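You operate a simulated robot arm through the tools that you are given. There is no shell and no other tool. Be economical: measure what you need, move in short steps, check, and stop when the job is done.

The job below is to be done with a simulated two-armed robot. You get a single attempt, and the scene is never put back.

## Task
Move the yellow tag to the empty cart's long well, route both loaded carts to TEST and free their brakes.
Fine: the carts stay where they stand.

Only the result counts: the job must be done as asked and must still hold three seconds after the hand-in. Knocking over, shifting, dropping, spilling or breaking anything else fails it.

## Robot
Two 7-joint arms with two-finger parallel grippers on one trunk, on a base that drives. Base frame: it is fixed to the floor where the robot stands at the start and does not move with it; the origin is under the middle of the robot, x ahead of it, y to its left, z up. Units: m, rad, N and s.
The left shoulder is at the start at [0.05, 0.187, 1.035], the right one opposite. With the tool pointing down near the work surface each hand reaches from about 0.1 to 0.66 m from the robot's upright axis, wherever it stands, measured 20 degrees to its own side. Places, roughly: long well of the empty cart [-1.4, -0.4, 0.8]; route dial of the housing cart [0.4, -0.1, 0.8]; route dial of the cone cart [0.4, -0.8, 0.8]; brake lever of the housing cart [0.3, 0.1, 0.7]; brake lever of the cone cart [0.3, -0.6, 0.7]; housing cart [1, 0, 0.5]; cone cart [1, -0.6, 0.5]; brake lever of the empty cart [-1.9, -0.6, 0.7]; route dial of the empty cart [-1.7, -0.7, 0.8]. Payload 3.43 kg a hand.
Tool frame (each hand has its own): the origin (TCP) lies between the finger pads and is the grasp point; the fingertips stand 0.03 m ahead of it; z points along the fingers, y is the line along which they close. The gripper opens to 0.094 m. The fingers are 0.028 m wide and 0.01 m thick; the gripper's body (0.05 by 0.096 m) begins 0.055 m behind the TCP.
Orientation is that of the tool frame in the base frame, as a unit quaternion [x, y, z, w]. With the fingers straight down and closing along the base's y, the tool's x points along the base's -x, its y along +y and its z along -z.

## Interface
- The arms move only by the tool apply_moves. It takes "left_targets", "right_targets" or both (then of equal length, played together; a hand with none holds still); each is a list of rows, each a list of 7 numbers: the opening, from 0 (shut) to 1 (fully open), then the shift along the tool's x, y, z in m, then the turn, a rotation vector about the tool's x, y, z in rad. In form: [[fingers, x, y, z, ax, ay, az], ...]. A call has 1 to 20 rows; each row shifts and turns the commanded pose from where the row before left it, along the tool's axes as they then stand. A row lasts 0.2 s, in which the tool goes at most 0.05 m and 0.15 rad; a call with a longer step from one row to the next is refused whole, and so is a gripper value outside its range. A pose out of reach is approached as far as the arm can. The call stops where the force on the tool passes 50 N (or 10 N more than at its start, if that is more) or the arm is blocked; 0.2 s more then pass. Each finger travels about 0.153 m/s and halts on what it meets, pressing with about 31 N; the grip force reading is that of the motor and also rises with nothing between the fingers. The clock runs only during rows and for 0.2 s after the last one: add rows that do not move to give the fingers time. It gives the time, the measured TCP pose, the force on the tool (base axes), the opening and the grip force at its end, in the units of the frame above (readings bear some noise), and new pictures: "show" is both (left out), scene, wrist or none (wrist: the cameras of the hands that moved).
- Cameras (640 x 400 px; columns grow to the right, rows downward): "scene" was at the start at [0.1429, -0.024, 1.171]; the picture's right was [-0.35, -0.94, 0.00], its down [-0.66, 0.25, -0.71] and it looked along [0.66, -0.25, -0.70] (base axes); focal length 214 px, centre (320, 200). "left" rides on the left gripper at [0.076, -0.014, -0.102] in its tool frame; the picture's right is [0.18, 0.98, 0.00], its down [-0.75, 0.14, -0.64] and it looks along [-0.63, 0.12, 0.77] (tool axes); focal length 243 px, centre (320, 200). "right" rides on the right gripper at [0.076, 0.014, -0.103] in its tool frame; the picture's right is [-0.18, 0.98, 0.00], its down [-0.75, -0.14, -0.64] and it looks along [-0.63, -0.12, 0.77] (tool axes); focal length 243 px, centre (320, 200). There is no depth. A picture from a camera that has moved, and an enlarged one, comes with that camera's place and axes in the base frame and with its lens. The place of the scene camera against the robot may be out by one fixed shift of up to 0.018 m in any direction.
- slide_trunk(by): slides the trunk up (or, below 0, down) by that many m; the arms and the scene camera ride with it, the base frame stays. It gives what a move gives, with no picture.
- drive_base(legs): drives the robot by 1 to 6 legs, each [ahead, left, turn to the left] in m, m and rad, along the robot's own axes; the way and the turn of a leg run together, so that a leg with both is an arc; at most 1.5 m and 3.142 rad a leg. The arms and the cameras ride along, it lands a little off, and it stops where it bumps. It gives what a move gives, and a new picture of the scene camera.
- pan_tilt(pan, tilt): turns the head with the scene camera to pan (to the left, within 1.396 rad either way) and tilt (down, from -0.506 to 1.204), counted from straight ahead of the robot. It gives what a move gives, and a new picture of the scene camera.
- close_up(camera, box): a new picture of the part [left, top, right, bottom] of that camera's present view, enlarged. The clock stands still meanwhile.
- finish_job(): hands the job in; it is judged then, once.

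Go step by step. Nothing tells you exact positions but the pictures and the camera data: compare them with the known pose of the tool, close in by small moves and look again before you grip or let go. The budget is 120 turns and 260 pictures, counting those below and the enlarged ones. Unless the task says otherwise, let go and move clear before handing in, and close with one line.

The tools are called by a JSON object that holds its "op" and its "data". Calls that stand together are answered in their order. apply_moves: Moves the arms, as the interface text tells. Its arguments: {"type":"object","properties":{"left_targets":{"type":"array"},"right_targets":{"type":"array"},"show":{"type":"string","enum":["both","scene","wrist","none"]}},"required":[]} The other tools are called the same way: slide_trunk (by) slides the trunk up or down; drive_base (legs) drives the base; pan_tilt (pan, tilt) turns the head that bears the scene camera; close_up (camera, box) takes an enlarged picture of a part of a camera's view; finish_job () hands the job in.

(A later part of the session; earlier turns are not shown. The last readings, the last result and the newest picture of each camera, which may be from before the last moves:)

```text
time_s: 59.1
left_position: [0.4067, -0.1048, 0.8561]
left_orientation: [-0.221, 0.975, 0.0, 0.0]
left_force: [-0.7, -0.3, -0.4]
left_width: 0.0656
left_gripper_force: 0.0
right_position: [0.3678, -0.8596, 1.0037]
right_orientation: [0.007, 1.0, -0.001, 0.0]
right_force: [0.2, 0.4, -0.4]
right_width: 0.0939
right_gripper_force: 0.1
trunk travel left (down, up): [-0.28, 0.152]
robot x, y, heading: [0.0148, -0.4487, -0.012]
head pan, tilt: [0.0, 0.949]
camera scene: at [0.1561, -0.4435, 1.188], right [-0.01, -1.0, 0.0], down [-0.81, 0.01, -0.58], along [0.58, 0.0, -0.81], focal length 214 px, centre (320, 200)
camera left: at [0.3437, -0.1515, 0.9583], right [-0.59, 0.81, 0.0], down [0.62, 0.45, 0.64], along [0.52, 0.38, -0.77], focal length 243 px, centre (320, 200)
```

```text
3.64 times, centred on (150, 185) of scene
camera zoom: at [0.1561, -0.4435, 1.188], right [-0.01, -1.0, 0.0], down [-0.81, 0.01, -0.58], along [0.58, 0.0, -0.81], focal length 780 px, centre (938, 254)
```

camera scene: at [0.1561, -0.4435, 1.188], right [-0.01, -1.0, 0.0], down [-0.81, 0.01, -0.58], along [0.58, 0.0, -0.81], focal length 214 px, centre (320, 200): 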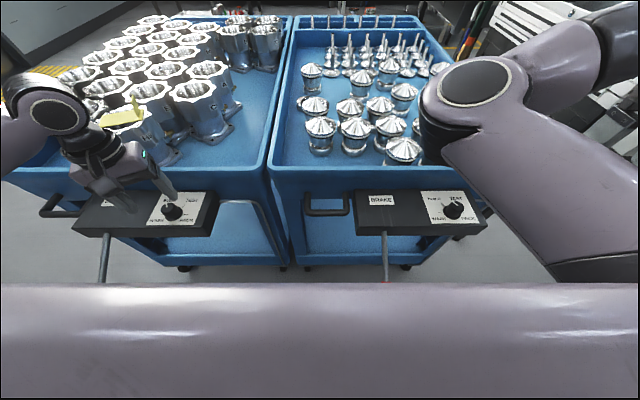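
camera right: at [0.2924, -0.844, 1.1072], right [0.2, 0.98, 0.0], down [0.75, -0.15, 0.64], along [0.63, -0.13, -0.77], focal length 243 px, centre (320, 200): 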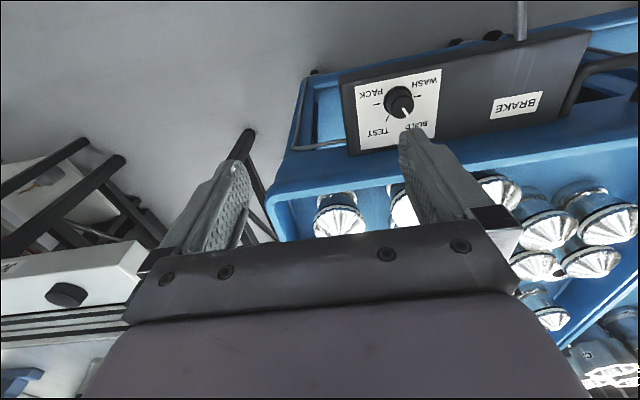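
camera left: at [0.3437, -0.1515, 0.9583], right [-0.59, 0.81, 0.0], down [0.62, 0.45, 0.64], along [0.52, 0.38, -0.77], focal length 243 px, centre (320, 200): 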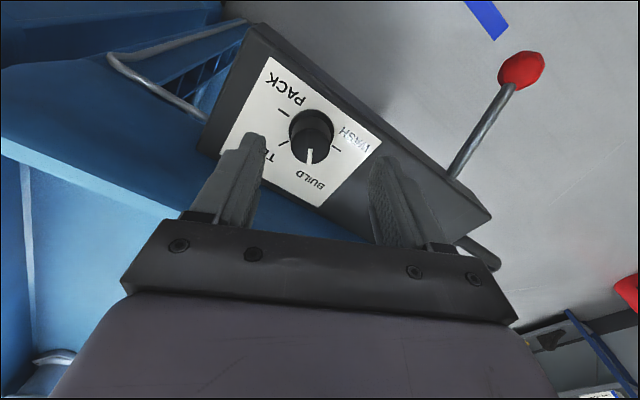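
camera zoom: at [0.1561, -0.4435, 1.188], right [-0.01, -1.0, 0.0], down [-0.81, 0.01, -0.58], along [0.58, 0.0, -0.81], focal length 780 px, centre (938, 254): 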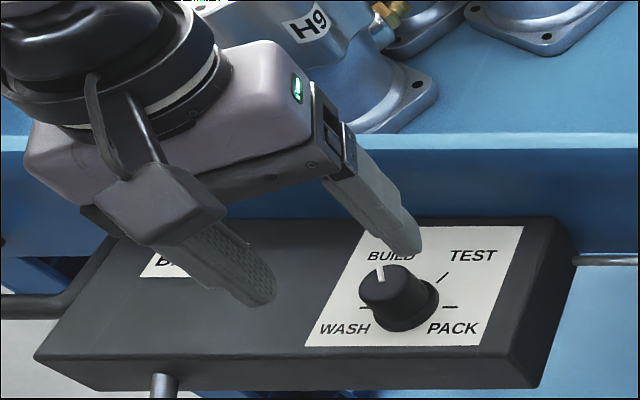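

The knob is about 3 cm wide and tall, its top near z 0.79, and the fingers are slightly off it. I'll shift by about a centimetre and come down to the knob's top.

{"op": "apply_moves", "data": {"left_targets": [[0.7, -0.004, -0.003, 0.014, 0, 0, 0], [0.7, -0.003, -0.003, 0.014, 0, 0, 0]], "show": "both"}}

{"op": "close_up", "data": {"camera": "left", "box": [220, 80, 420, 205]}}

{"op": "close_up", "data": {"camera": "scene", "box": [70, 130, 230, 240]}}

```text
time_s: 59.7
left_position: [0.4161, -0.1077, 0.8295]
left_orientation: [-0.22, 0.975, 0.0, 0.001]
left_force: [0.0, 0.5, 0.1]
left_width: 0.0658
left_gripper_force: 0.0
right_position: [0.3687, -0.8593, 1.0044]
right_orientation: [0.006, 1.0, 0.0, 0.001]
right_force: [0.2, -0.6, 0.7]
right_width: 0.0939
right_gripper_force: 0.0
trunk travel left (down, up): [-0.28, 0.152]
robot x, y, heading: [0.0157, -0.4447, -0.006]
head pan, tilt: [0.0, 0.949]
camera scene: at [0.1562, -0.4434, 1.188], right [-0.01, -1.0, 0.0], down [-0.81, 0.01, -0.58], along [0.58, 0.0, -0.81], focal length 214 px, centre (320, 200)
camera left: at [0.3521, -0.1534, 0.9309], right [-0.59, 0.81, 0.0], down [0.62, 0.45, 0.64], along [0.52, 0.38, -0.77], focal length 243 px, centre (320, 200)
```

scene: 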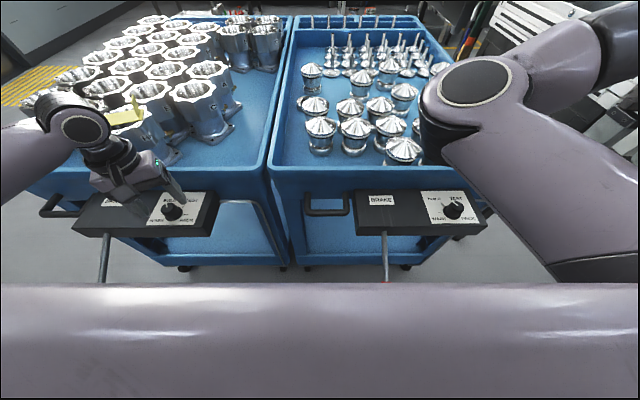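
left: 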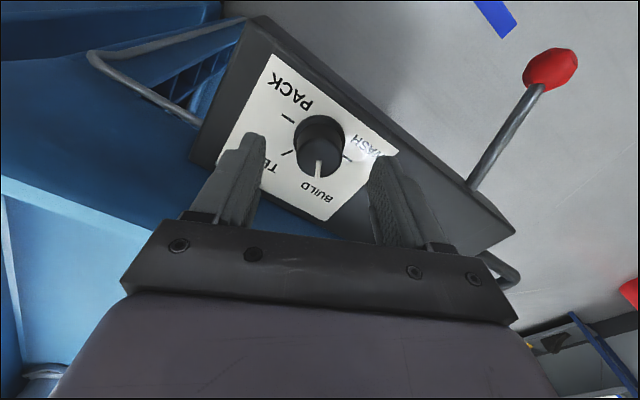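

```text
3.20 times, centred on (320, 142) of left
camera zoom: at [0.3521, -0.1534, 0.9309], right [-0.59, 0.81, 0.0], down [0.62, 0.45, 0.64], along [0.52, 0.38, -0.77], focal length 776 px, centre (320, 384)
```

zoom: 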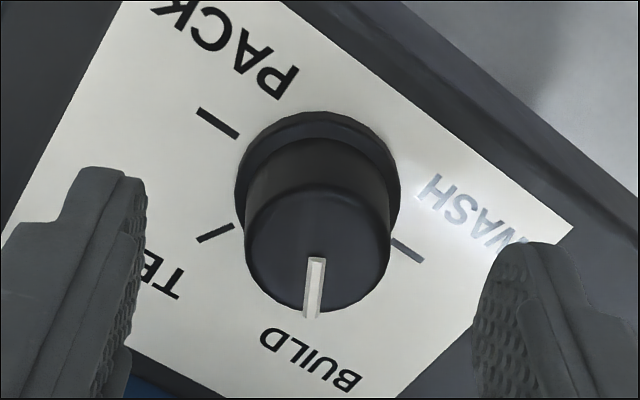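

```text
3.64 times, centred on (150, 185) of scene
camera zoom: at [0.1562, -0.4434, 1.188], right [-0.01, -1.0, 0.0], down [-0.81, 0.01, -0.58], along [0.58, 0.0, -0.81], focal length 780 px, centre (938, 254)
```

zoom: 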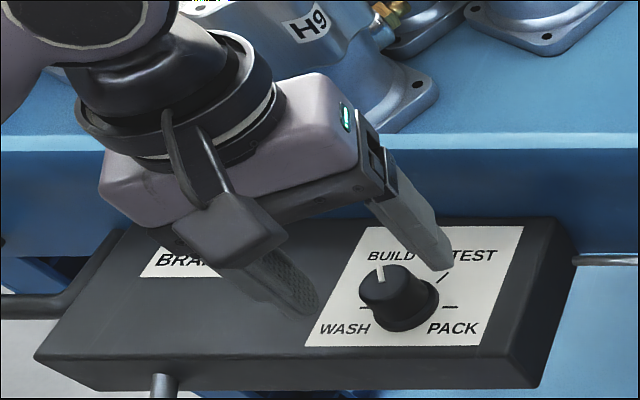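

The knob's now on the tool axis (top ~0.796, panel ~0.769). I'll go down, close, and look.

{"op": "apply_moves", "data": {"left_targets": [[0.7, 0, 0, 0.0125, 0, 0, 0], [0.7, 0, 0, 0.0125, 0, 0, 0], [0.0, 0, 0, 0, 0, 0, 0], [0.0, 0, 0, 0, 0, 0, 0]], "show": "wrist"}}

{"op": "close_up", "data": {"camera": "scene", "box": [70, 130, 230, 240]}}

```text
time_s: 60.7
left_position: [0.4159, -0.1068, 0.803]
left_orientation: [-0.22, 0.976, 0.0, 0.001]
left_force: [-1.4, 3.4, 0.0]
left_width: 0.0352
left_gripper_force: 44.8
right_position: [0.3682, -0.8596, 1.0051]
right_orientation: [0.006, 1.0, -0.001, 0.0]
right_force: [-0.3, 0.0, 0.0]
right_width: 0.0941
right_gripper_force: 0.0
trunk travel left (down, up): [-0.28, 0.152]
robot x, y, heading: [0.0192, -0.4461, -0.007]
head pan, tilt: [0.0, 0.949]
camera left: at [0.3526, -0.1531, 0.9044], right [-0.59, 0.81, 0.0], down [0.62, 0.45, 0.64], along [0.52, 0.38, -0.77], focal length 243 px, centre (320, 200)
```

left: 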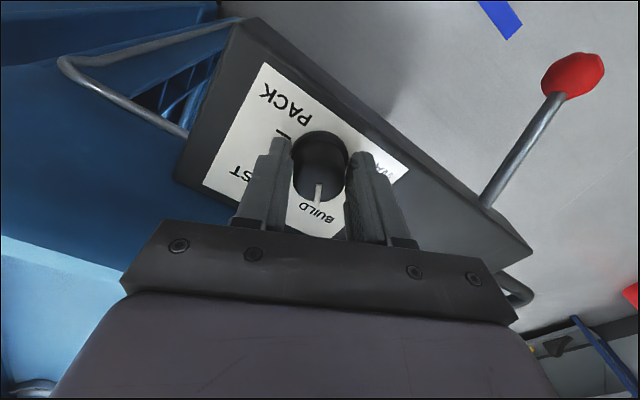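

```text
3.64 times, centred on (150, 185) of scene
camera zoom: at [0.156, -0.4431, 1.1881], right [-0.01, -1.0, 0.0], down [-0.81, 0.01, -0.58], along [0.58, 0.0, -0.81], focal length 780 px, centre (938, 254)
```

zoom: 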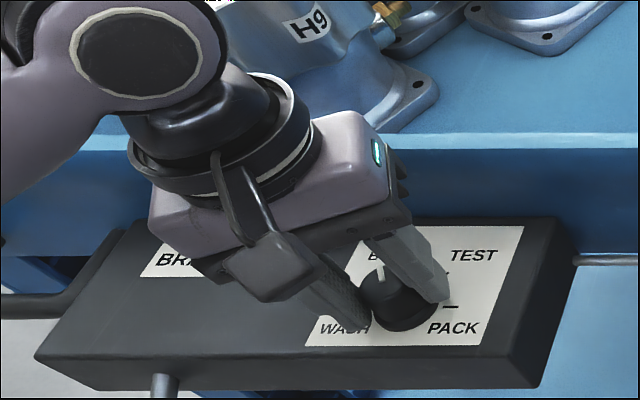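

Gripped at 35 mm. Now rotate 60° clockwise (from above).

{"op": "apply_moves", "data": {"left_targets": [[0, 0, 0, 0, 0, 0, 0.1496], [0, 0, 0, 0, 0, 0, 0.1496], [0, 0, 0, 0, 0, 0, 0.1496], [0, 0, 0, 0, 0, 0, 0.1496], [0, 0, 0, 0, 0, 0, 0.1496], [0, 0, 0, 0, 0, 0, 0.1496], [0, 0, 0, 0, 0, 0, 0.1496], [0, 0, 0, 0, 0, 0, 0]], "show": "wrist"}}

{"op": "close_up", "data": {"camera": "scene", "box": [70, 130, 230, 240]}}

```text
time_s: 62.5
left_position: [0.4157, -0.1026, 0.8032]
left_orientation: [0.297, 0.955, 0.003, -0.001]
left_force: [-1.1, 28.4, -4.7]
left_width: 0.0353
left_gripper_force: 45.2
right_position: [0.3686, -0.857, 1.0042]
right_orientation: [0.007, 1.0, -0.002, -0.001]
right_force: [-1.2, 0.2, -0.5]
right_width: 0.0941
right_gripper_force: 0.0
trunk travel left (down, up): [-0.28, 0.152]
robot x, y, heading: [0.0127, -0.4481, -0.002]
head pan, tilt: [0.0, 0.949]
camera left: at [0.3445, -0.0736, 0.9048], right [0.4, 0.91, 0.01], down [0.7, -0.31, 0.64], along [0.59, -0.25, -0.77], focal length 243 px, centre (320, 200)
```

left: 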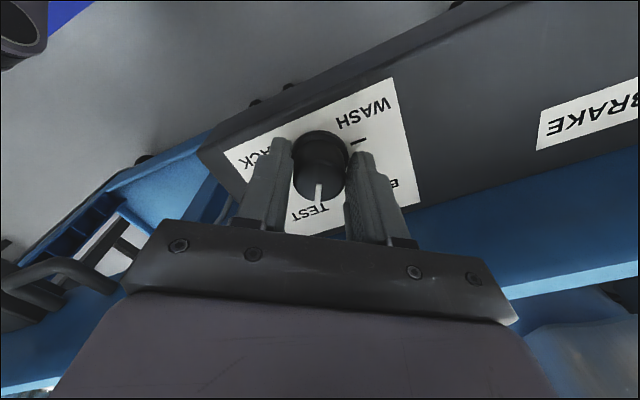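

```text
3.64 times, centred on (150, 185) of scene
camera zoom: at [0.1563, -0.441, 1.188], right [-0.01, -1.0, 0.0], down [-0.81, 0.0, -0.58], along [0.58, -0.01, -0.81], focal length 780 px, centre (938, 254)
```

zoom: 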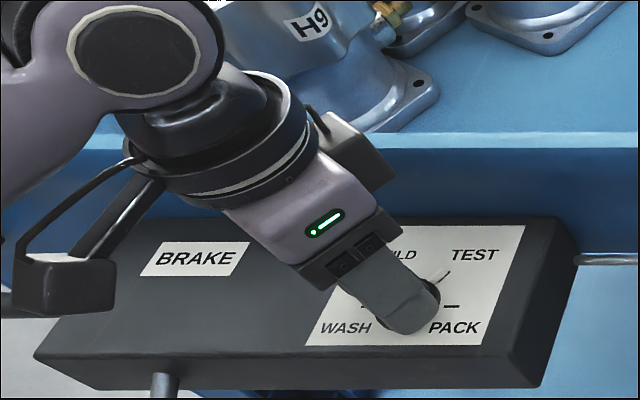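

The pointer now lies on TEST. I open and rise, then check.

{"op": "apply_moves", "data": {"left_targets": [[0.7, 0, 0, 0, 0, 0, 0], [0.7, 0, 0, 0, 0, 0, 0], [0.7, 0, 0, -0.04, 0, 0, 0], [0.7, 0, 0, -0.04, 0, 0, 0], [0.7, 0, 0, -0.04, 0, 0, -0.1], [0.7, 0, 0, -0.04, 0, 0, -0.14], [0.7, 0, 0, -0.04, 0, 0, -0.15], [0.7, 0, 0, 0, 0, 0, -0.15]], "show": "wrist"}}

{"op": "close_up", "data": {"camera": "scene", "box": [70, 130, 230, 240]}}

```text
time_s: 64.3
left_position: [0.415, -0.1068, 1.0027]
left_orientation: [0.03, 1.0, 0.001, -0.001]
left_force: [0.3, 0.2, -0.1]
left_width: 0.0657
left_gripper_force: 0.1
right_position: [0.3689, -0.8594, 1.0044]
right_orientation: [0.006, 1.0, 0.0, 0.001]
right_force: [0.0, 0.0, 0.2]
right_width: 0.0939
right_gripper_force: 0.0
trunk travel left (down, up): [-0.28, 0.152]
robot x, y, heading: [0.0183, -0.4442, -0.013]
head pan, tilt: [0.0, 0.949]
camera left: at [0.338, -0.1181, 1.1048], right [-0.12, 0.99, 0.0], down [0.76, 0.09, 0.64], along [0.64, 0.08, -0.77], focal length 243 px, centre (320, 200)
```

left: 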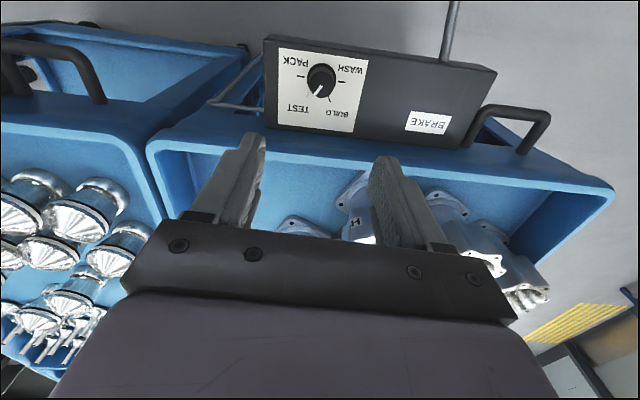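

```text
3.64 times, centred on (150, 185) of scene
camera zoom: at [0.1561, -0.4434, 1.188], right [-0.01, -1.0, 0.0], down [-0.81, 0.01, -0.58], along [0.58, 0.0, -0.81], focal length 780 px, centre (938, 254)
```

zoom: 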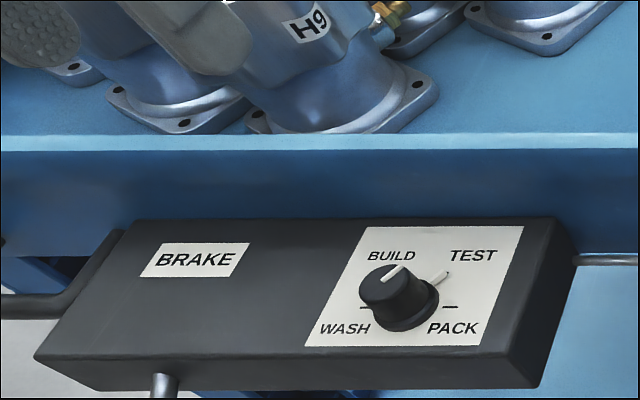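

Housing dial reads TEST. Now I shift the base left 0.1 so the right hand rides over the cone dial.

{"op": "drive_base", "data": {"legs": [[0.0, 0.1, 0.007]]}}

{"op": "apply_moves", "data": {"right_targets": [[0.7, -0.015, 0, 0.035, 0, 0, 0], [0.7, -0.015, 0, 0.035, 0, 0, 0], [0.7, -0.015, 0, 0.035, 0, 0, 0], [0.7, 0, 0, 0.02, 0, 0, 0]], "show": "both"}}

```text
time_s: 65.5
left_position: [0.4133, -0.0059, 1.0035]
left_orientation: [0.029, 1.0, 0.0, 0.0]
left_force: [0.4, 0.4, -0.6]
left_width: 0.0658
left_gripper_force: 0.1
right_position: [0.3711, -0.7577, 1.0039]
right_orientation: [0.003, 1.0, -0.001, 0.0]
right_force: [0.2, 0.2, -0.7]
right_width: 0.0938
right_gripper_force: 0.0
trunk travel left (down, up): [-0.28, 0.152]
robot x, y, heading: [0.0135, -0.3493, -0.004]
head pan, tilt: [0.0, 0.949]
camera scene: at [0.1565, -0.3424, 1.188], right [0.0, -1.0, 0.0], down [-0.81, 0.0, -0.58], along [0.58, 0.0, -0.81], focal length 214 px, centre (320, 200)
```

scene: 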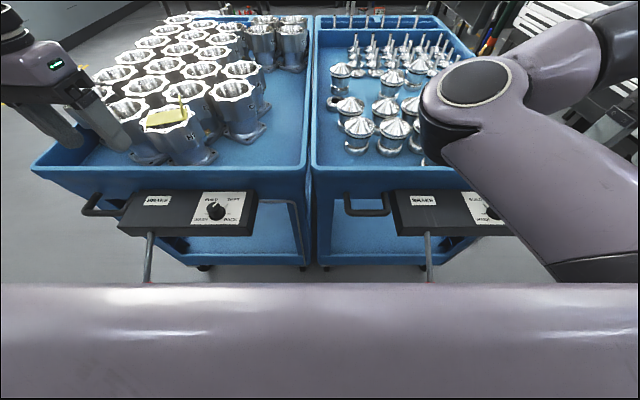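

```text
time_s: 66.5
left_position: [0.4132, -0.0058, 1.0027]
left_orientation: [0.03, 1.0, 0.0, 0.0]
left_force: [0.1, 0.2, 0.0]
left_width: 0.0659
left_gripper_force: 0.1
right_position: [0.4159, -0.7656, 0.8855]
right_orientation: [0.011, 1.0, -0.003, 0.005]
right_force: [0.2, 1.2, -0.3]
right_width: 0.0657
right_gripper_force: 0.1
trunk travel left (down, up): [-0.28, 0.152]
robot x, y, heading: [0.0181, -0.3482, -0.002]
head pan, tilt: [0.0, 0.949]
camera scene: at [0.1566, -0.343, 1.1881], right [0.0, -1.0, 0.0], down [-0.81, 0.0, -0.58], along [0.58, 0.0, -0.81], focal length 214 px, centre (320, 200)
camera right: at [0.339, -0.7484, 0.9875], right [0.21, 0.98, 0.0], down [0.74, -0.15, 0.65], along [0.64, -0.14, -0.76], focal length 243 px, centre (320, 200)
```

scene: 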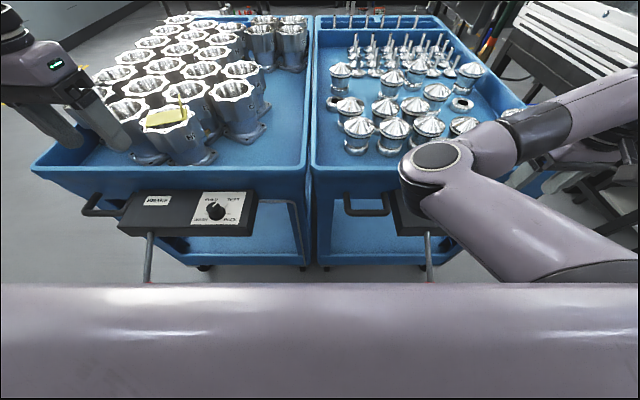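
right: 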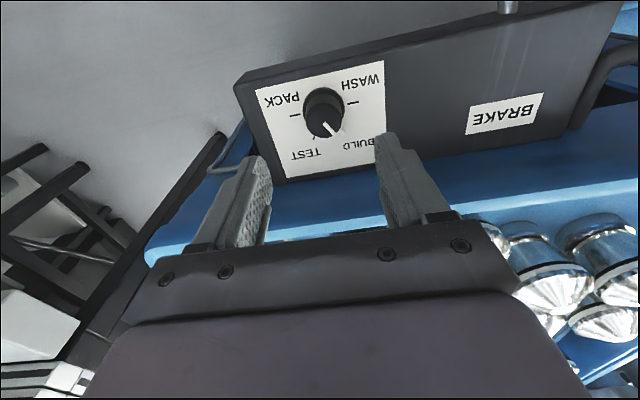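

The right hand is over the cone dial. Pre-turn by -0.45 and lower a bit, then check.

{"op": "apply_moves", "data": {"right_targets": [[0.7, 0, 0.003, 0.01, 0, 0, -0.15], [0.7, 0, 0, 0.02, 0, 0, -0.15], [0.7, 0, 0, 0.02, 0, 0, -0.15]], "show": "both"}}

{"op": "close_up", "data": {"camera": "right", "box": [220, 80, 420, 205]}}

```text
time_s: 67.3
left_position: [0.4133, -0.0069, 1.0037]
left_orientation: [0.03, 1.0, 0.001, -0.001]
left_force: [-0.4, -0.1, 0.0]
left_width: 0.0655
left_gripper_force: 0.0
right_position: [0.4167, -0.7693, 0.839]
right_orientation: [-0.205, 0.979, -0.008, 0.008]
right_force: [0.1, 0.1, 0.1]
right_width: 0.0659
right_gripper_force: 0.0
trunk travel left (down, up): [-0.28, 0.152]
robot x, y, heading: [0.0158, -0.3444, 0.001]
head pan, tilt: [0.0, 0.949]
camera scene: at [0.1566, -0.343, 1.1881], right [0.0, -1.0, 0.0], down [-0.81, 0.0, -0.58], along [0.58, 0.0, -0.81], focal length 214 px, centre (320, 200)
camera right: at [0.3388, -0.7858, 0.9401], right [-0.23, 0.97, -0.02], down [0.73, 0.18, 0.65], along [0.64, 0.14, -0.76], focal length 243 px, centre (320, 200)
```

scene: 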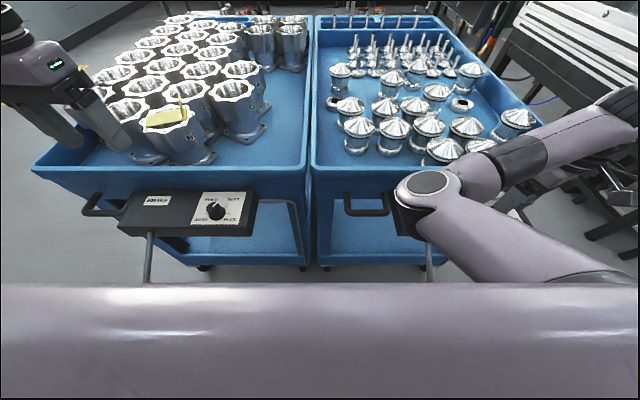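
right: 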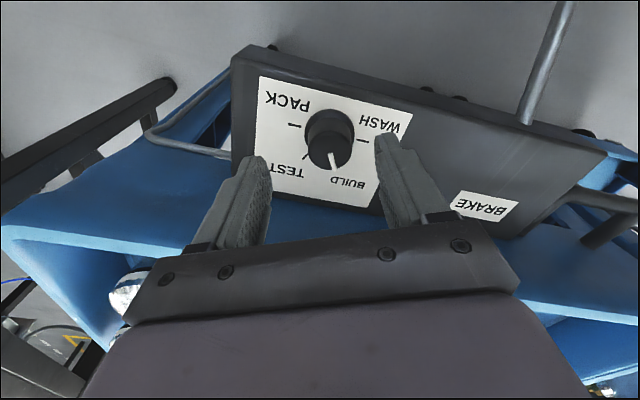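

```text
3.20 times, centred on (320, 142) of right
camera zoom: at [0.3388, -0.7858, 0.9401], right [-0.23, 0.97, -0.02], down [0.73, 0.18, 0.65], along [0.64, 0.14, -0.76], focal length 776 px, centre (320, 384)
```

zoom: 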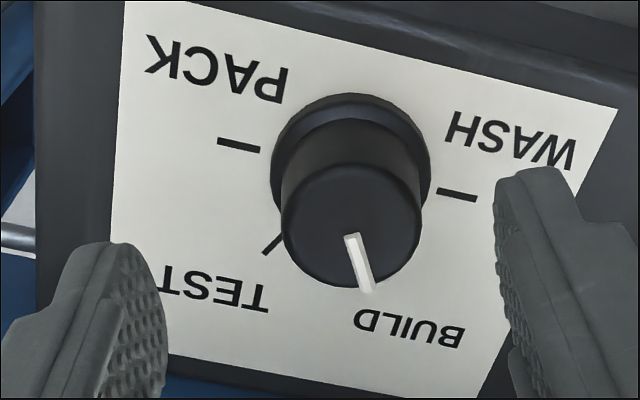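

I'm about 6 mm off along the closing direction. I shift and lower partway.

{"op": "apply_moves", "data": {"right_targets": [[0.7, 0, 0.007, 0.0, 0, 0, 0], [0.7, 0, 0, 0.015, 0, 0, 0], [0.7, 0, 0, 0, 0, 0, 0]], "show": "wrist"}}

{"op": "close_up", "data": {"camera": "right", "box": [220, 80, 420, 205]}}

```text
time_s: 68.1
left_position: [0.4135, -0.0065, 1.0025]
left_orientation: [0.03, 1.0, 0.0, 0.0]
left_force: [0.3, 0.5, -0.8]
left_width: 0.0656
left_gripper_force: 0.0
right_position: [0.4128, -0.7688, 0.8258]
right_orientation: [-0.2, 0.98, -0.013, 0.01]
right_force: [0.1, -0.3, 0.0]
right_width: 0.0659
right_gripper_force: 0.0
trunk travel left (down, up): [-0.28, 0.152]
robot x, y, heading: [0.019, -0.3462, 0.0]
head pan, tilt: [0.0, 0.949]
camera right: at [0.3355, -0.7828, 0.9278], right [-0.22, 0.98, -0.03], down [0.73, 0.18, 0.65], along [0.64, 0.12, -0.76], focal length 243 px, centre (320, 200)
```

right: 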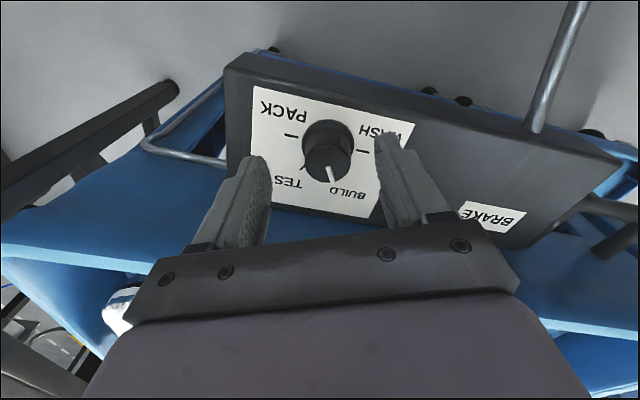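

```text
3.20 times, centred on (320, 142) of right
camera zoom: at [0.3355, -0.7828, 0.9278], right [-0.22, 0.98, -0.03], down [0.73, 0.18, 0.65], along [0.64, 0.12, -0.76], focal length 776 px, centre (320, 384)
```

zoom: 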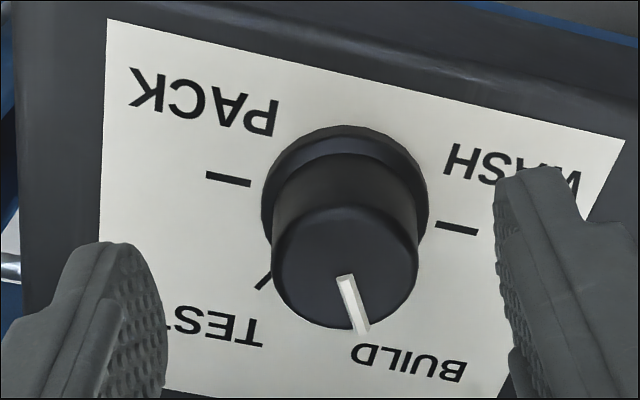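

The right arm is at its inward limit and tilts. I'll lift it and move the base a little further left to give it room.

{"op": "apply_moves", "data": {"right_targets": [[0.7, 0, 0, -0.03, 0, 0, 0], [0.7, 0, 0, -0.03, 0, 0, 0]], "show": "none"}}

{"op": "drive_base", "data": {"legs": [[0.0, 0.08, 0.0]]}}

{"op": "apply_moves", "data": {"right_targets": [[0.7, -0.02, -0.02, 0, 0, 0, 0], [0.7, -0.02, -0.02, 0, 0, 0, 0], [0.7, 0, -0.02, 0, 0, 0, 0], [0.7, 0, -0.02, 0, 0, 0, 0]], "show": "wrist"}}

```text
time_s: 68.7
left_position: [0.4127, -0.0057, 1.0036]
left_orientation: [0.031, 1.0, 0.0, -0.001]
left_force: [-0.7, 0.0, 0.1]
left_width: 0.0657
left_gripper_force: 0.1
right_position: [0.4054, -0.7626, 0.877]
right_orientation: [-0.208, 0.978, -0.008, -0.005]
right_force: [0.7, -0.3, 0.6]
right_width: 0.0658
right_gripper_force: 0.1
trunk travel left (down, up): [-0.28, 0.152]
robot x, y, heading: [0.0155, -0.3491, -0.003]
head pan, tilt: [0.0, 0.949]
```

```text
time_s: 69.7
left_position: [0.4137, 0.0739, 1.0029]
left_orientation: [0.029, 1.0, 0.001, 0.0]
left_force: [0.6, 0.2, 0.1]
left_width: 0.0656
left_gripper_force: 0.1
right_position: [0.4065, -0.6835, 0.8788]
right_orientation: [-0.207, 0.978, -0.007, -0.001]
right_force: [1.0, 0.0, -0.5]
right_width: 0.0659
right_gripper_force: 0.0
trunk travel left (down, up): [-0.28, 0.152]
robot x, y, heading: [0.0155, -0.2688, -0.002]
head pan, tilt: [0.0, 0.949]
camera scene: at [0.1566, -0.2628, 1.188], right [0.0, -1.0, 0.0], down [-0.81, 0.0, -0.58], along [0.58, 0.0, -0.81], focal length 214 px, centre (320, 200)
```

scene: 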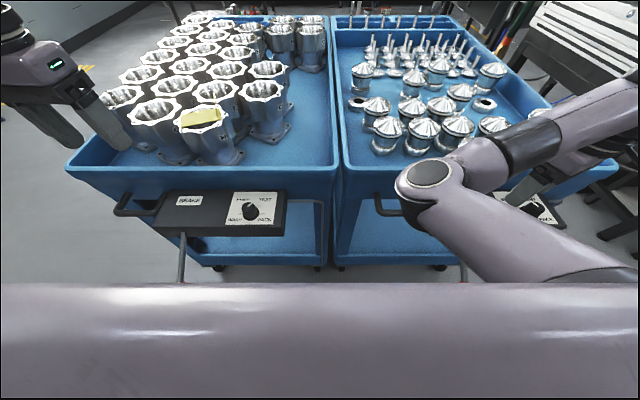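

```text
time_s: 70.7
left_position: [0.4136, 0.074, 1.0037]
left_orientation: [0.03, 1.0, 0.0, 0.001]
left_force: [-0.5, -0.8, -0.1]
left_width: 0.0657
left_gripper_force: 0.0
right_position: [0.4755, -0.7379, 0.8798]
right_orientation: [-0.207, 0.978, -0.006, -0.001]
right_force: [0.5, -0.7, 0.5]
right_width: 0.066
right_gripper_force: 0.0
trunk travel left (down, up): [-0.28, 0.152]
robot x, y, heading: [0.0142, -0.2687, -0.001]
head pan, tilt: [0.0, 0.949]
camera right: at [0.4013, -0.7548, 0.9824], right [-0.23, 0.97, -0.01], down [0.75, 0.18, 0.64], along [0.63, 0.14, -0.77], focal length 243 px, centre (320, 200)
```

right: 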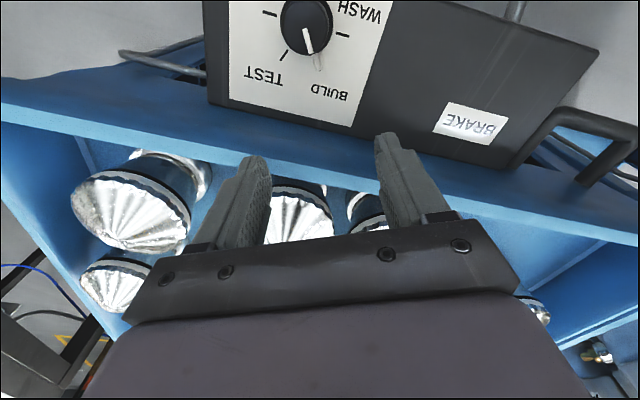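

Now the arm follows freely (I overshot forward since the tool is turned). I'll come back over the knob at about [0.414, -0.763].

{"op": "apply_moves", "data": {"right_targets": [[0.7, 0.033, 0.001, 0, 0, 0, 0], [0.7, 0.033, 0.001, 0, 0, 0, 0], [0.7, 0, 0, 0.02, 0, 0, 0], [0.7, 0, 0, 0.02, 0, 0, 0], [0.7, 0, 0, 0.0, 0, 0, 0]], "show": "wrist"}}

{"op": "close_up", "data": {"camera": "right", "box": [220, 80, 420, 205]}}

```text
time_s: 71.9
left_position: [0.4136, 0.074, 1.0026]
left_orientation: [0.03, 1.0, 0.001, 0.0]
left_force: [-0.3, -0.5, -0.2]
left_width: 0.0657
left_gripper_force: 0.0
right_position: [0.4145, -0.7639, 0.8391]
right_orientation: [-0.207, 0.978, -0.005, -0.001]
right_force: [0.1, 0.0, 0.6]
right_width: 0.0659
right_gripper_force: 0.0
trunk travel left (down, up): [-0.28, 0.152]
robot x, y, heading: [0.0169, -0.268, -0.006]
head pan, tilt: [0.0, 0.949]
camera right: at [0.34, -0.7802, 0.9418], right [-0.23, 0.97, -0.01], down [0.75, 0.18, 0.64], along [0.63, 0.14, -0.77], focal length 243 px, centre (320, 200)
```

right: 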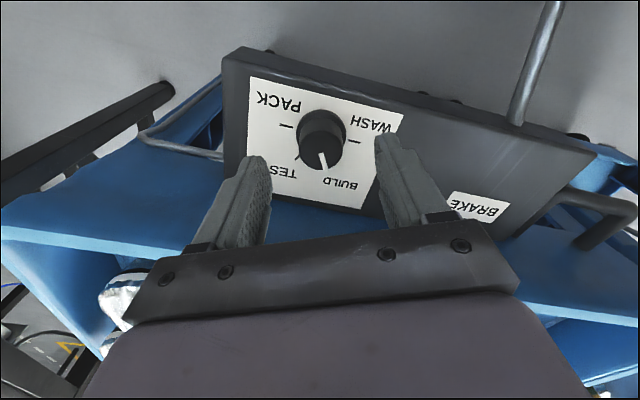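

```text
3.20 times, centred on (320, 142) of right
camera zoom: at [0.34, -0.7802, 0.9418], right [-0.23, 0.97, -0.01], down [0.75, 0.18, 0.64], along [0.63, 0.14, -0.77], focal length 776 px, centre (320, 384)
```

zoom: 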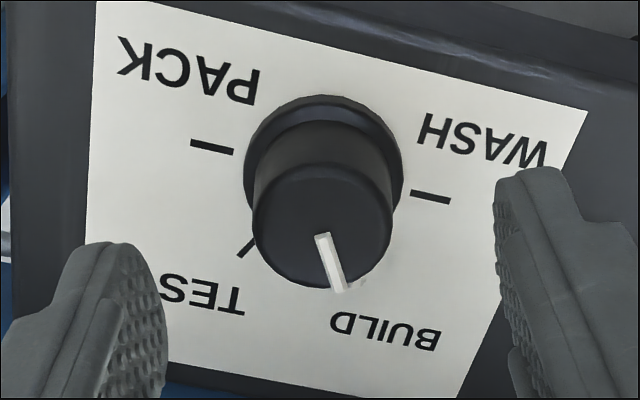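

Centred now. Lower, grip.

{"op": "apply_moves", "data": {"right_targets": [[0.7, 0, 0, 0.018, 0, 0, 0], [0.7, 0, 0, 0.018, 0, 0, 0], [0.0, 0, 0, 0, 0, 0, 0], [0.0, 0, 0, 0, 0, 0, 0]], "show": "wrist"}}

```text
time_s: 72.9
left_position: [0.4142, 0.074, 1.0035]
left_orientation: [0.029, 1.0, 0.0, 0.0]
left_force: [-0.3, -0.3, -0.3]
left_width: 0.0659
left_gripper_force: 0.1
right_position: [0.4152, -0.7645, 0.8016]
right_orientation: [-0.207, 0.978, -0.005, -0.001]
right_force: [-3.4, 7.1, -0.9]
right_width: 0.0356
right_gripper_force: 44.5
trunk travel left (down, up): [-0.28, 0.152]
robot x, y, heading: [0.0172, -0.2679, -0.003]
head pan, tilt: [0.0, 0.949]
camera right: at [0.3404, -0.7807, 0.9055], right [-0.23, 0.97, -0.01], down [0.75, 0.18, 0.64], along [0.62, 0.14, -0.77], focal length 243 px, centre (320, 200)
```

right: 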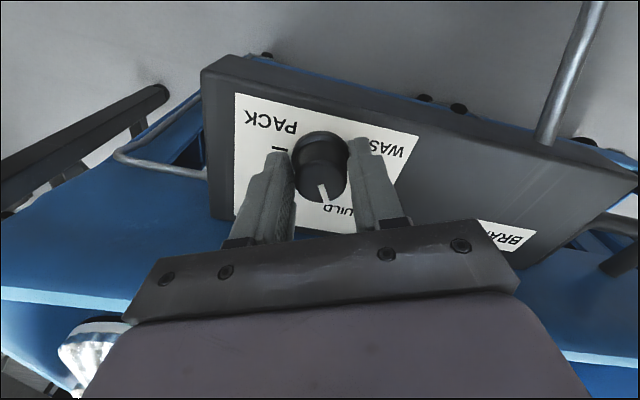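

Gripped at 36 mm like the other one. Rotate 60° clockwise.

{"op": "apply_moves", "data": {"right_targets": [[0, 0, 0, 0, 0, 0, 0.1496], [0, 0, 0, 0, 0, 0, 0.1496], [0, 0, 0, 0, 0, 0, 0.1496], [0, 0, 0, 0, 0, 0, 0.1496], [0, 0, 0, 0, 0, 0, 0.1496], [0, 0, 0, 0, 0, 0, 0.1496], [0, 0, 0, 0, 0, 0, 0.1496], [0, 0, 0, 0, 0, 0, 0]], "show": "both"}}

```text
time_s: 74.7
left_position: [0.4139, 0.0749, 1.0033]
left_orientation: [0.03, 1.0, 0.0, 0.0]
left_force: [-0.2, 0.5, 0.1]
left_width: 0.0658
left_gripper_force: 0.1
right_position: [0.4161, -0.7625, 0.8025]
right_orientation: [0.31, 0.951, -0.001, 0.0]
right_force: [-2.5, 25.6, -5.1]
right_width: 0.0352
right_gripper_force: 44.9
trunk travel left (down, up): [-0.28, 0.152]
robot x, y, heading: [0.0186, -0.2704, -0.003]
head pan, tilt: [0.0, 0.949]
camera scene: at [0.1567, -0.2617, 1.188], right [0.0, -1.0, 0.0], down [-0.81, 0.0, -0.58], along [0.58, 0.0, -0.81], focal length 214 px, centre (320, 200)
camera right: at [0.3635, -0.7048, 0.906], right [0.73, 0.69, 0.0], down [0.53, -0.56, 0.64], along [0.44, -0.47, -0.77], focal length 243 px, centre (320, 200)
```

scene: 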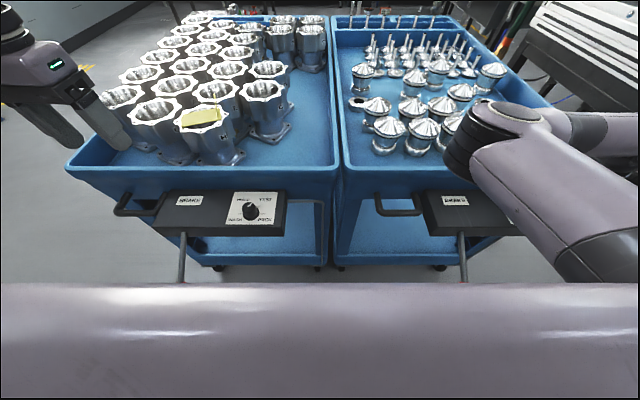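
right: 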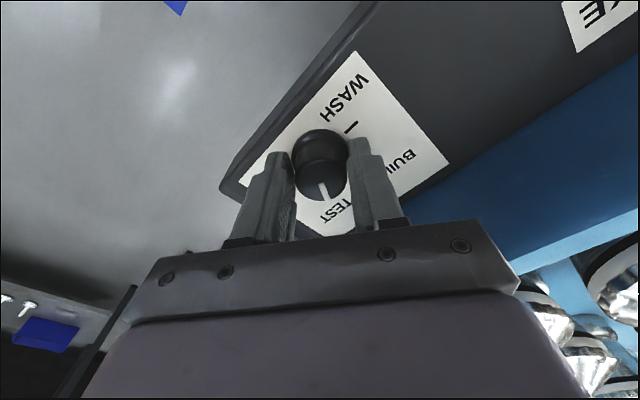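

The pointer sits at TEST. Release, rise and check.

{"op": "apply_moves", "data": {"right_targets": [[0.7, 0, 0, 0, 0, 0, 0], [0.7, 0, 0, 0, 0, 0, 0], [0.7, 0, 0, -0.04, 0, 0, 0], [0.7, 0, 0, -0.04, 0, 0, -0.13], [0.7, 0, 0, -0.04, 0, 0, -0.15], [0.7, 0, 0, -0.03, 0, 0, -0.15], [0.7, 0.0, 0, 0, 0, 0, -0.15]], "show": "both"}}

{"op": "close_up", "data": {"camera": "right", "box": [220, 20, 420, 145]}}

```text
time_s: 76.3
left_position: [0.4137, 0.0734, 1.0036]
left_orientation: [0.03, 1.0, 0.0, 0.001]
left_force: [0.5, -0.6, -0.2]
left_width: 0.0661
left_gripper_force: 0.1
right_position: [0.4157, -0.7645, 0.9526]
right_orientation: [0.024, 1.0, -0.007, 0.001]
right_force: [-0.6, 0.6, 0.5]
right_width: 0.0658
right_gripper_force: 0.0
trunk travel left (down, up): [-0.28, 0.152]
robot x, y, heading: [0.0185, -0.2663, -0.001]
head pan, tilt: [0.0, 0.949]
camera scene: at [0.1566, -0.2633, 1.188], right [0.0, -1.0, 0.0], down [-0.81, 0.0, -0.58], along [0.58, 0.0, -0.81], focal length 214 px, centre (320, 200)
camera right: at [0.3401, -0.745, 1.056], right [0.23, 0.97, -0.01], down [0.75, -0.17, 0.64], along [0.63, -0.16, -0.76], focal length 243 px, centre (320, 200)
```

scene: 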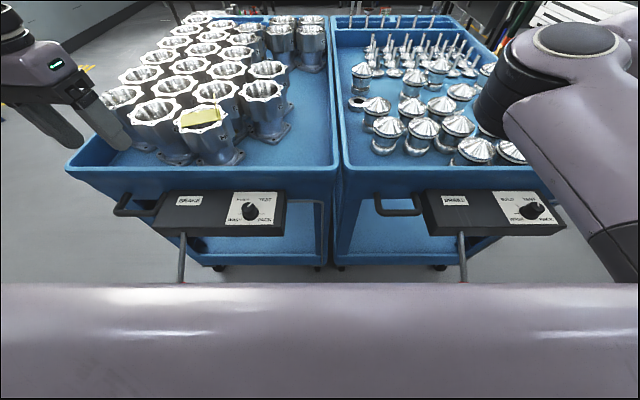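
right: 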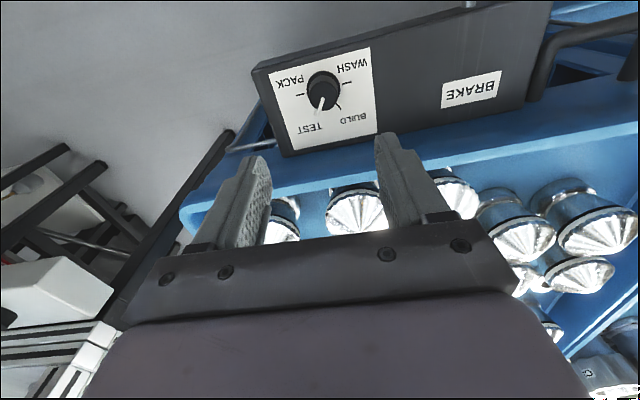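

```text
3.20 times, centred on (320, 82) of right
camera zoom: at [0.3401, -0.745, 1.056], right [0.23, 0.97, -0.01], down [0.75, -0.17, 0.64], along [0.63, -0.16, -0.76], focal length 776 px, centre (320, 576)
```

zoom: 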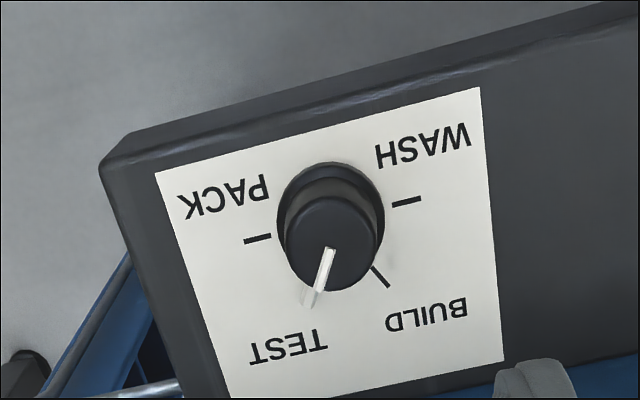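

Both dials read TEST. Next the tag: bring the left hand above it at about [0.615, 0.017] for a look.

{"op": "apply_moves", "data": {"left_targets": [[1, -0.02, -0.01, -0.03, 0, 0, -0.06], [1, -0.034, -0.02, -0.015, 0, 0, 0], [1, -0.034, -0.02, -0.015, 0, 0, 0], [1, -0.034, -0.02, -0.005, 0, 0, 0]], "show": "both"}}

{"op": "close_up", "data": {"camera": "scene", "box": [130, 60, 290, 160]}}

```text
time_s: 77.3
left_position: [0.5362, 0.0047, 1.0702]
left_orientation: [0.001, 1.0, 0.001, 0.0]
left_force: [0.2, 0.2, -0.2]
left_width: 0.094
left_gripper_force: 0.0
right_position: [0.4152, -0.7644, 0.9527]
right_orientation: [0.025, 1.0, -0.007, 0.001]
right_force: [0.1, -0.1, -0.2]
right_width: 0.0658
right_gripper_force: 0.1
trunk travel left (down, up): [-0.28, 0.152]
robot x, y, heading: [0.017, -0.2661, -0.003]
head pan, tilt: [0.0, 0.949]
camera scene: at [0.1569, -0.2637, 1.188], right [0.0, -1.0, 0.0], down [-0.81, 0.0, -0.58], along [0.58, 0.0, -0.81], focal length 214 px, centre (320, 200)
camera left: at [0.4606, -0.0105, 1.171], right [-0.18, 0.98, 0.0], down [0.75, 0.14, 0.64], along [0.63, 0.12, -0.77], focal length 243 px, centre (320, 200)
```

scene: 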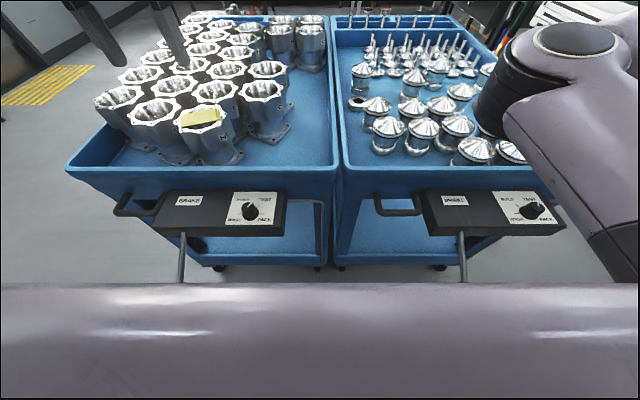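
left: 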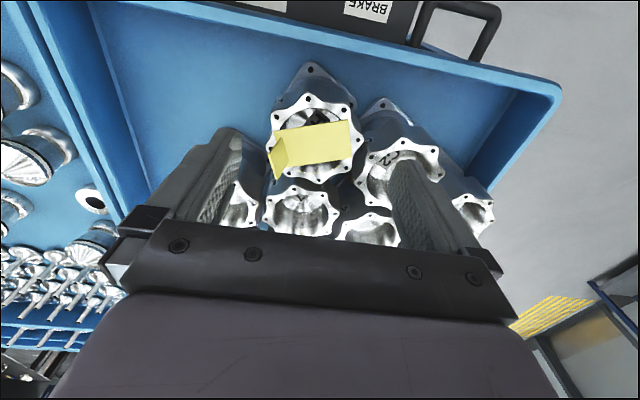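

```text
4.00 times, centred on (210, 110) of scene
camera zoom: at [0.1569, -0.2637, 1.188], right [0.0, -1.0, 0.0], down [-0.81, 0.0, -0.58], along [0.58, 0.0, -0.81], focal length 858 px, centre (760, 560)
```

zoom: 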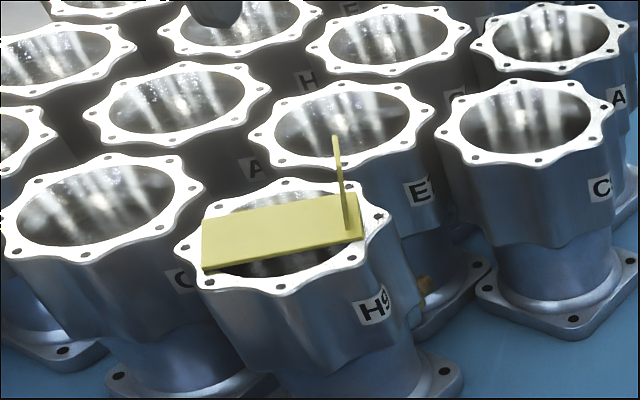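

{"op": "close_up", "data": {"camera": "left", "box": [230, 80, 390, 200]}}

```text
3.33 times, centred on (310, 140) of left
camera zoom: at [0.4606, -0.0105, 1.171], right [-0.18, 0.98, 0.0], down [0.75, 0.14, 0.64], along [0.63, 0.12, -0.77], focal length 809 px, centre (353, 400)
```

zoom: 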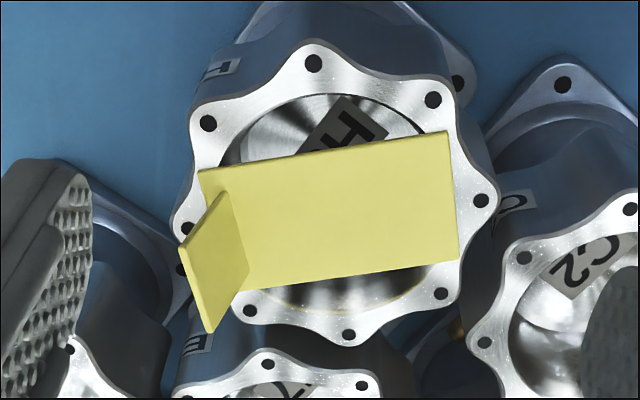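

The tag is a plate (z ≈ 0.90) about 9.5 cm long with an upright tab at its right end near [0.61, -0.03], turned about 0.34 rad. I'll move above the tab with the fingers closing along the plate.

{"op": "apply_moves", "data": {"left_targets": [[0.6, -0.03, -0.013, 0.01, 0, 0, 0], [0.6, -0.03, -0.013, 0.02, 0, 0, 0], [0.6, -0.016, -0.009, 0.02, 0, 0, 0], [0.6, 0, 0, 0.01, 0, 0, -0.14], [0.6, 0, 0, 0, 0, 0, -0.14], [0.6, 0, 0, 0, 0, 0, -0.06]], "show": "both"}}

{"op": "close_up", "data": {"camera": "left", "box": [230, 80, 390, 200]}}

{"op": "close_up", "data": {"camera": "scene", "box": [130, 60, 290, 160]}}

```text
time_s: 78.7
left_position: [0.6119, -0.0328, 1.0085]
left_orientation: [-0.17, 0.985, 0.0, 0.0]
left_force: [-0.1, -0.6, 0.3]
left_width: 0.0567
left_gripper_force: 0.2
right_position: [0.4156, -0.7635, 0.9528]
right_orientation: [0.025, 1.0, -0.006, 0.0]
right_force: [-0.8, 0.2, 0.3]
right_width: 0.0658
right_gripper_force: 0.0
trunk travel left (down, up): [-0.28, 0.152]
robot x, y, heading: [0.0204, -0.2656, 0.001]
head pan, tilt: [0.0, 0.949]
camera scene: at [0.1566, -0.2633, 1.188], right [0.0, -1.0, 0.0], down [-0.81, 0.0, -0.58], along [0.58, 0.0, -0.81], focal length 214 px, centre (320, 200)
camera left: at [0.5436, -0.0722, 1.1096], right [-0.5, 0.86, 0.0], down [0.66, 0.38, 0.64], along [0.55, 0.32, -0.77], focal length 243 px, centre (320, 200)
```

scene: 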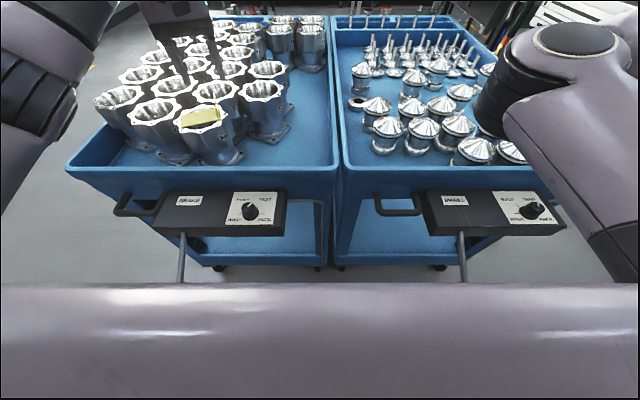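
left: 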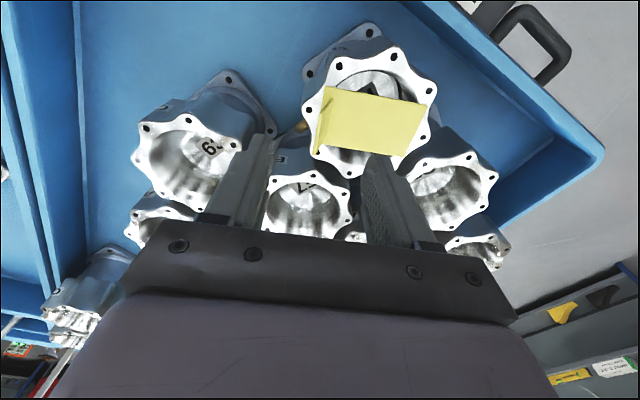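

```text
3.33 times, centred on (310, 140) of left
camera zoom: at [0.5436, -0.0722, 1.1096], right [-0.5, 0.86, 0.0], down [0.66, 0.38, 0.64], along [0.55, 0.32, -0.77], focal length 809 px, centre (353, 400)
```

zoom: 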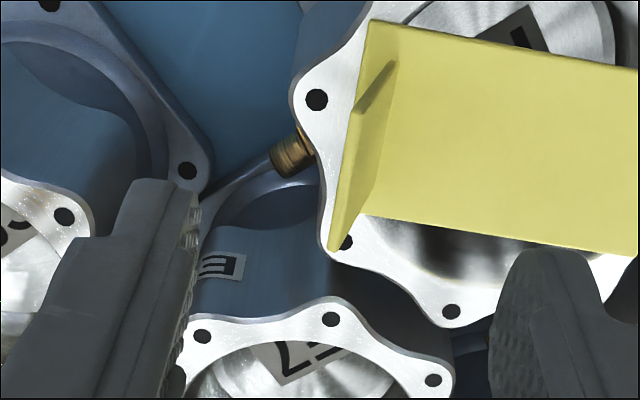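

```text
4.00 times, centred on (210, 110) of scene
camera zoom: at [0.1566, -0.2633, 1.188], right [0.0, -1.0, 0.0], down [-0.81, 0.0, -0.58], along [0.58, 0.0, -0.81], focal length 858 px, centre (760, 560)
```

zoom: 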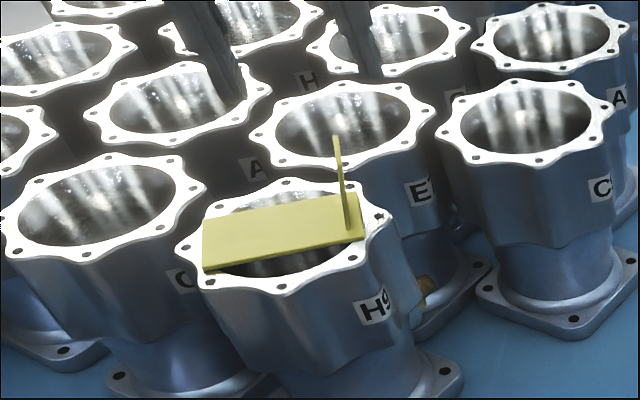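

The tab lies nearly under the tool axis. I descend part way and look again.

{"op": "apply_moves", "data": {"left_targets": [[0.6, 0, 0.003, 0.02, 0, 0, 0], [0.6, 0, 0, 0.02, 0, 0, 0], [0.6, 0, 0, 0, 0, 0, 0]], "show": "none"}}

{"op": "close_up", "data": {"camera": "left", "box": [230, 80, 390, 200]}}

{"op": "close_up", "data": {"camera": "scene", "box": [130, 60, 290, 160]}}

```text
time_s: 79.5
left_position: [0.6095, -0.0295, 0.9665]
left_orientation: [-0.169, 0.986, 0.0, 0.0]
left_force: [-0.2, 1.6, 0.1]
left_width: 0.0566
left_gripper_force: 0.1
right_position: [0.4165, -0.7643, 0.9526]
right_orientation: [0.025, 1.0, -0.007, 0.0]
right_force: [0.5, 0.6, -0.1]
right_width: 0.066
right_gripper_force: 0.0
trunk travel left (down, up): [-0.28, 0.152]
robot x, y, heading: [0.0177, -0.267, 0.001]
head pan, tilt: [0.0, 0.949]
```

```text
3.33 times, centred on (310, 140) of left
camera zoom: at [0.5424, -0.07, 1.0688], right [-0.5, 0.86, 0.0], down [0.66, 0.38, 0.64], along [0.56, 0.32, -0.77], focal length 809 px, centre (353, 400)
```

zoom: 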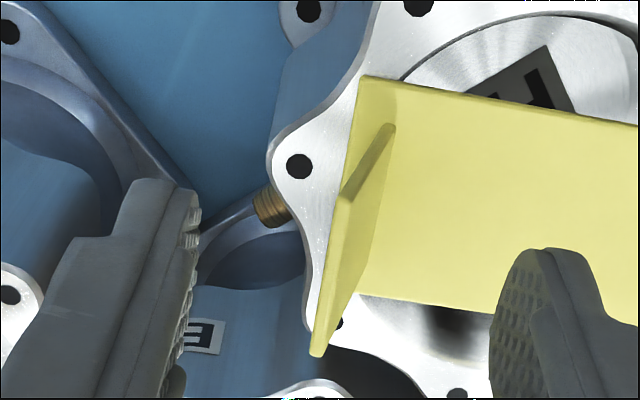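

```text
4.00 times, centred on (210, 110) of scene
camera zoom: at [0.1566, -0.2633, 1.188], right [0.0, -1.0, 0.0], down [-0.81, 0.0, -0.58], along [0.58, 0.0, -0.81], focal length 858 px, centre (760, 560)
```

zoom: 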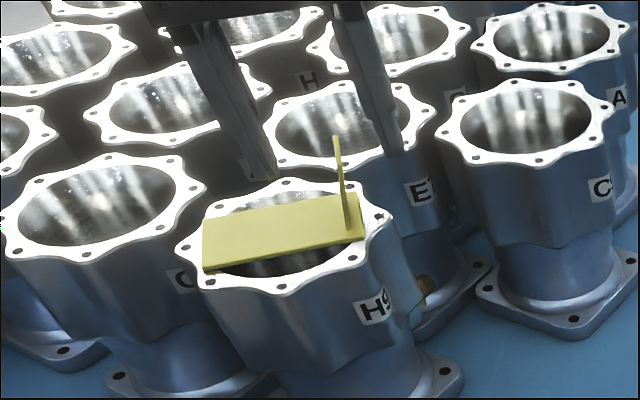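

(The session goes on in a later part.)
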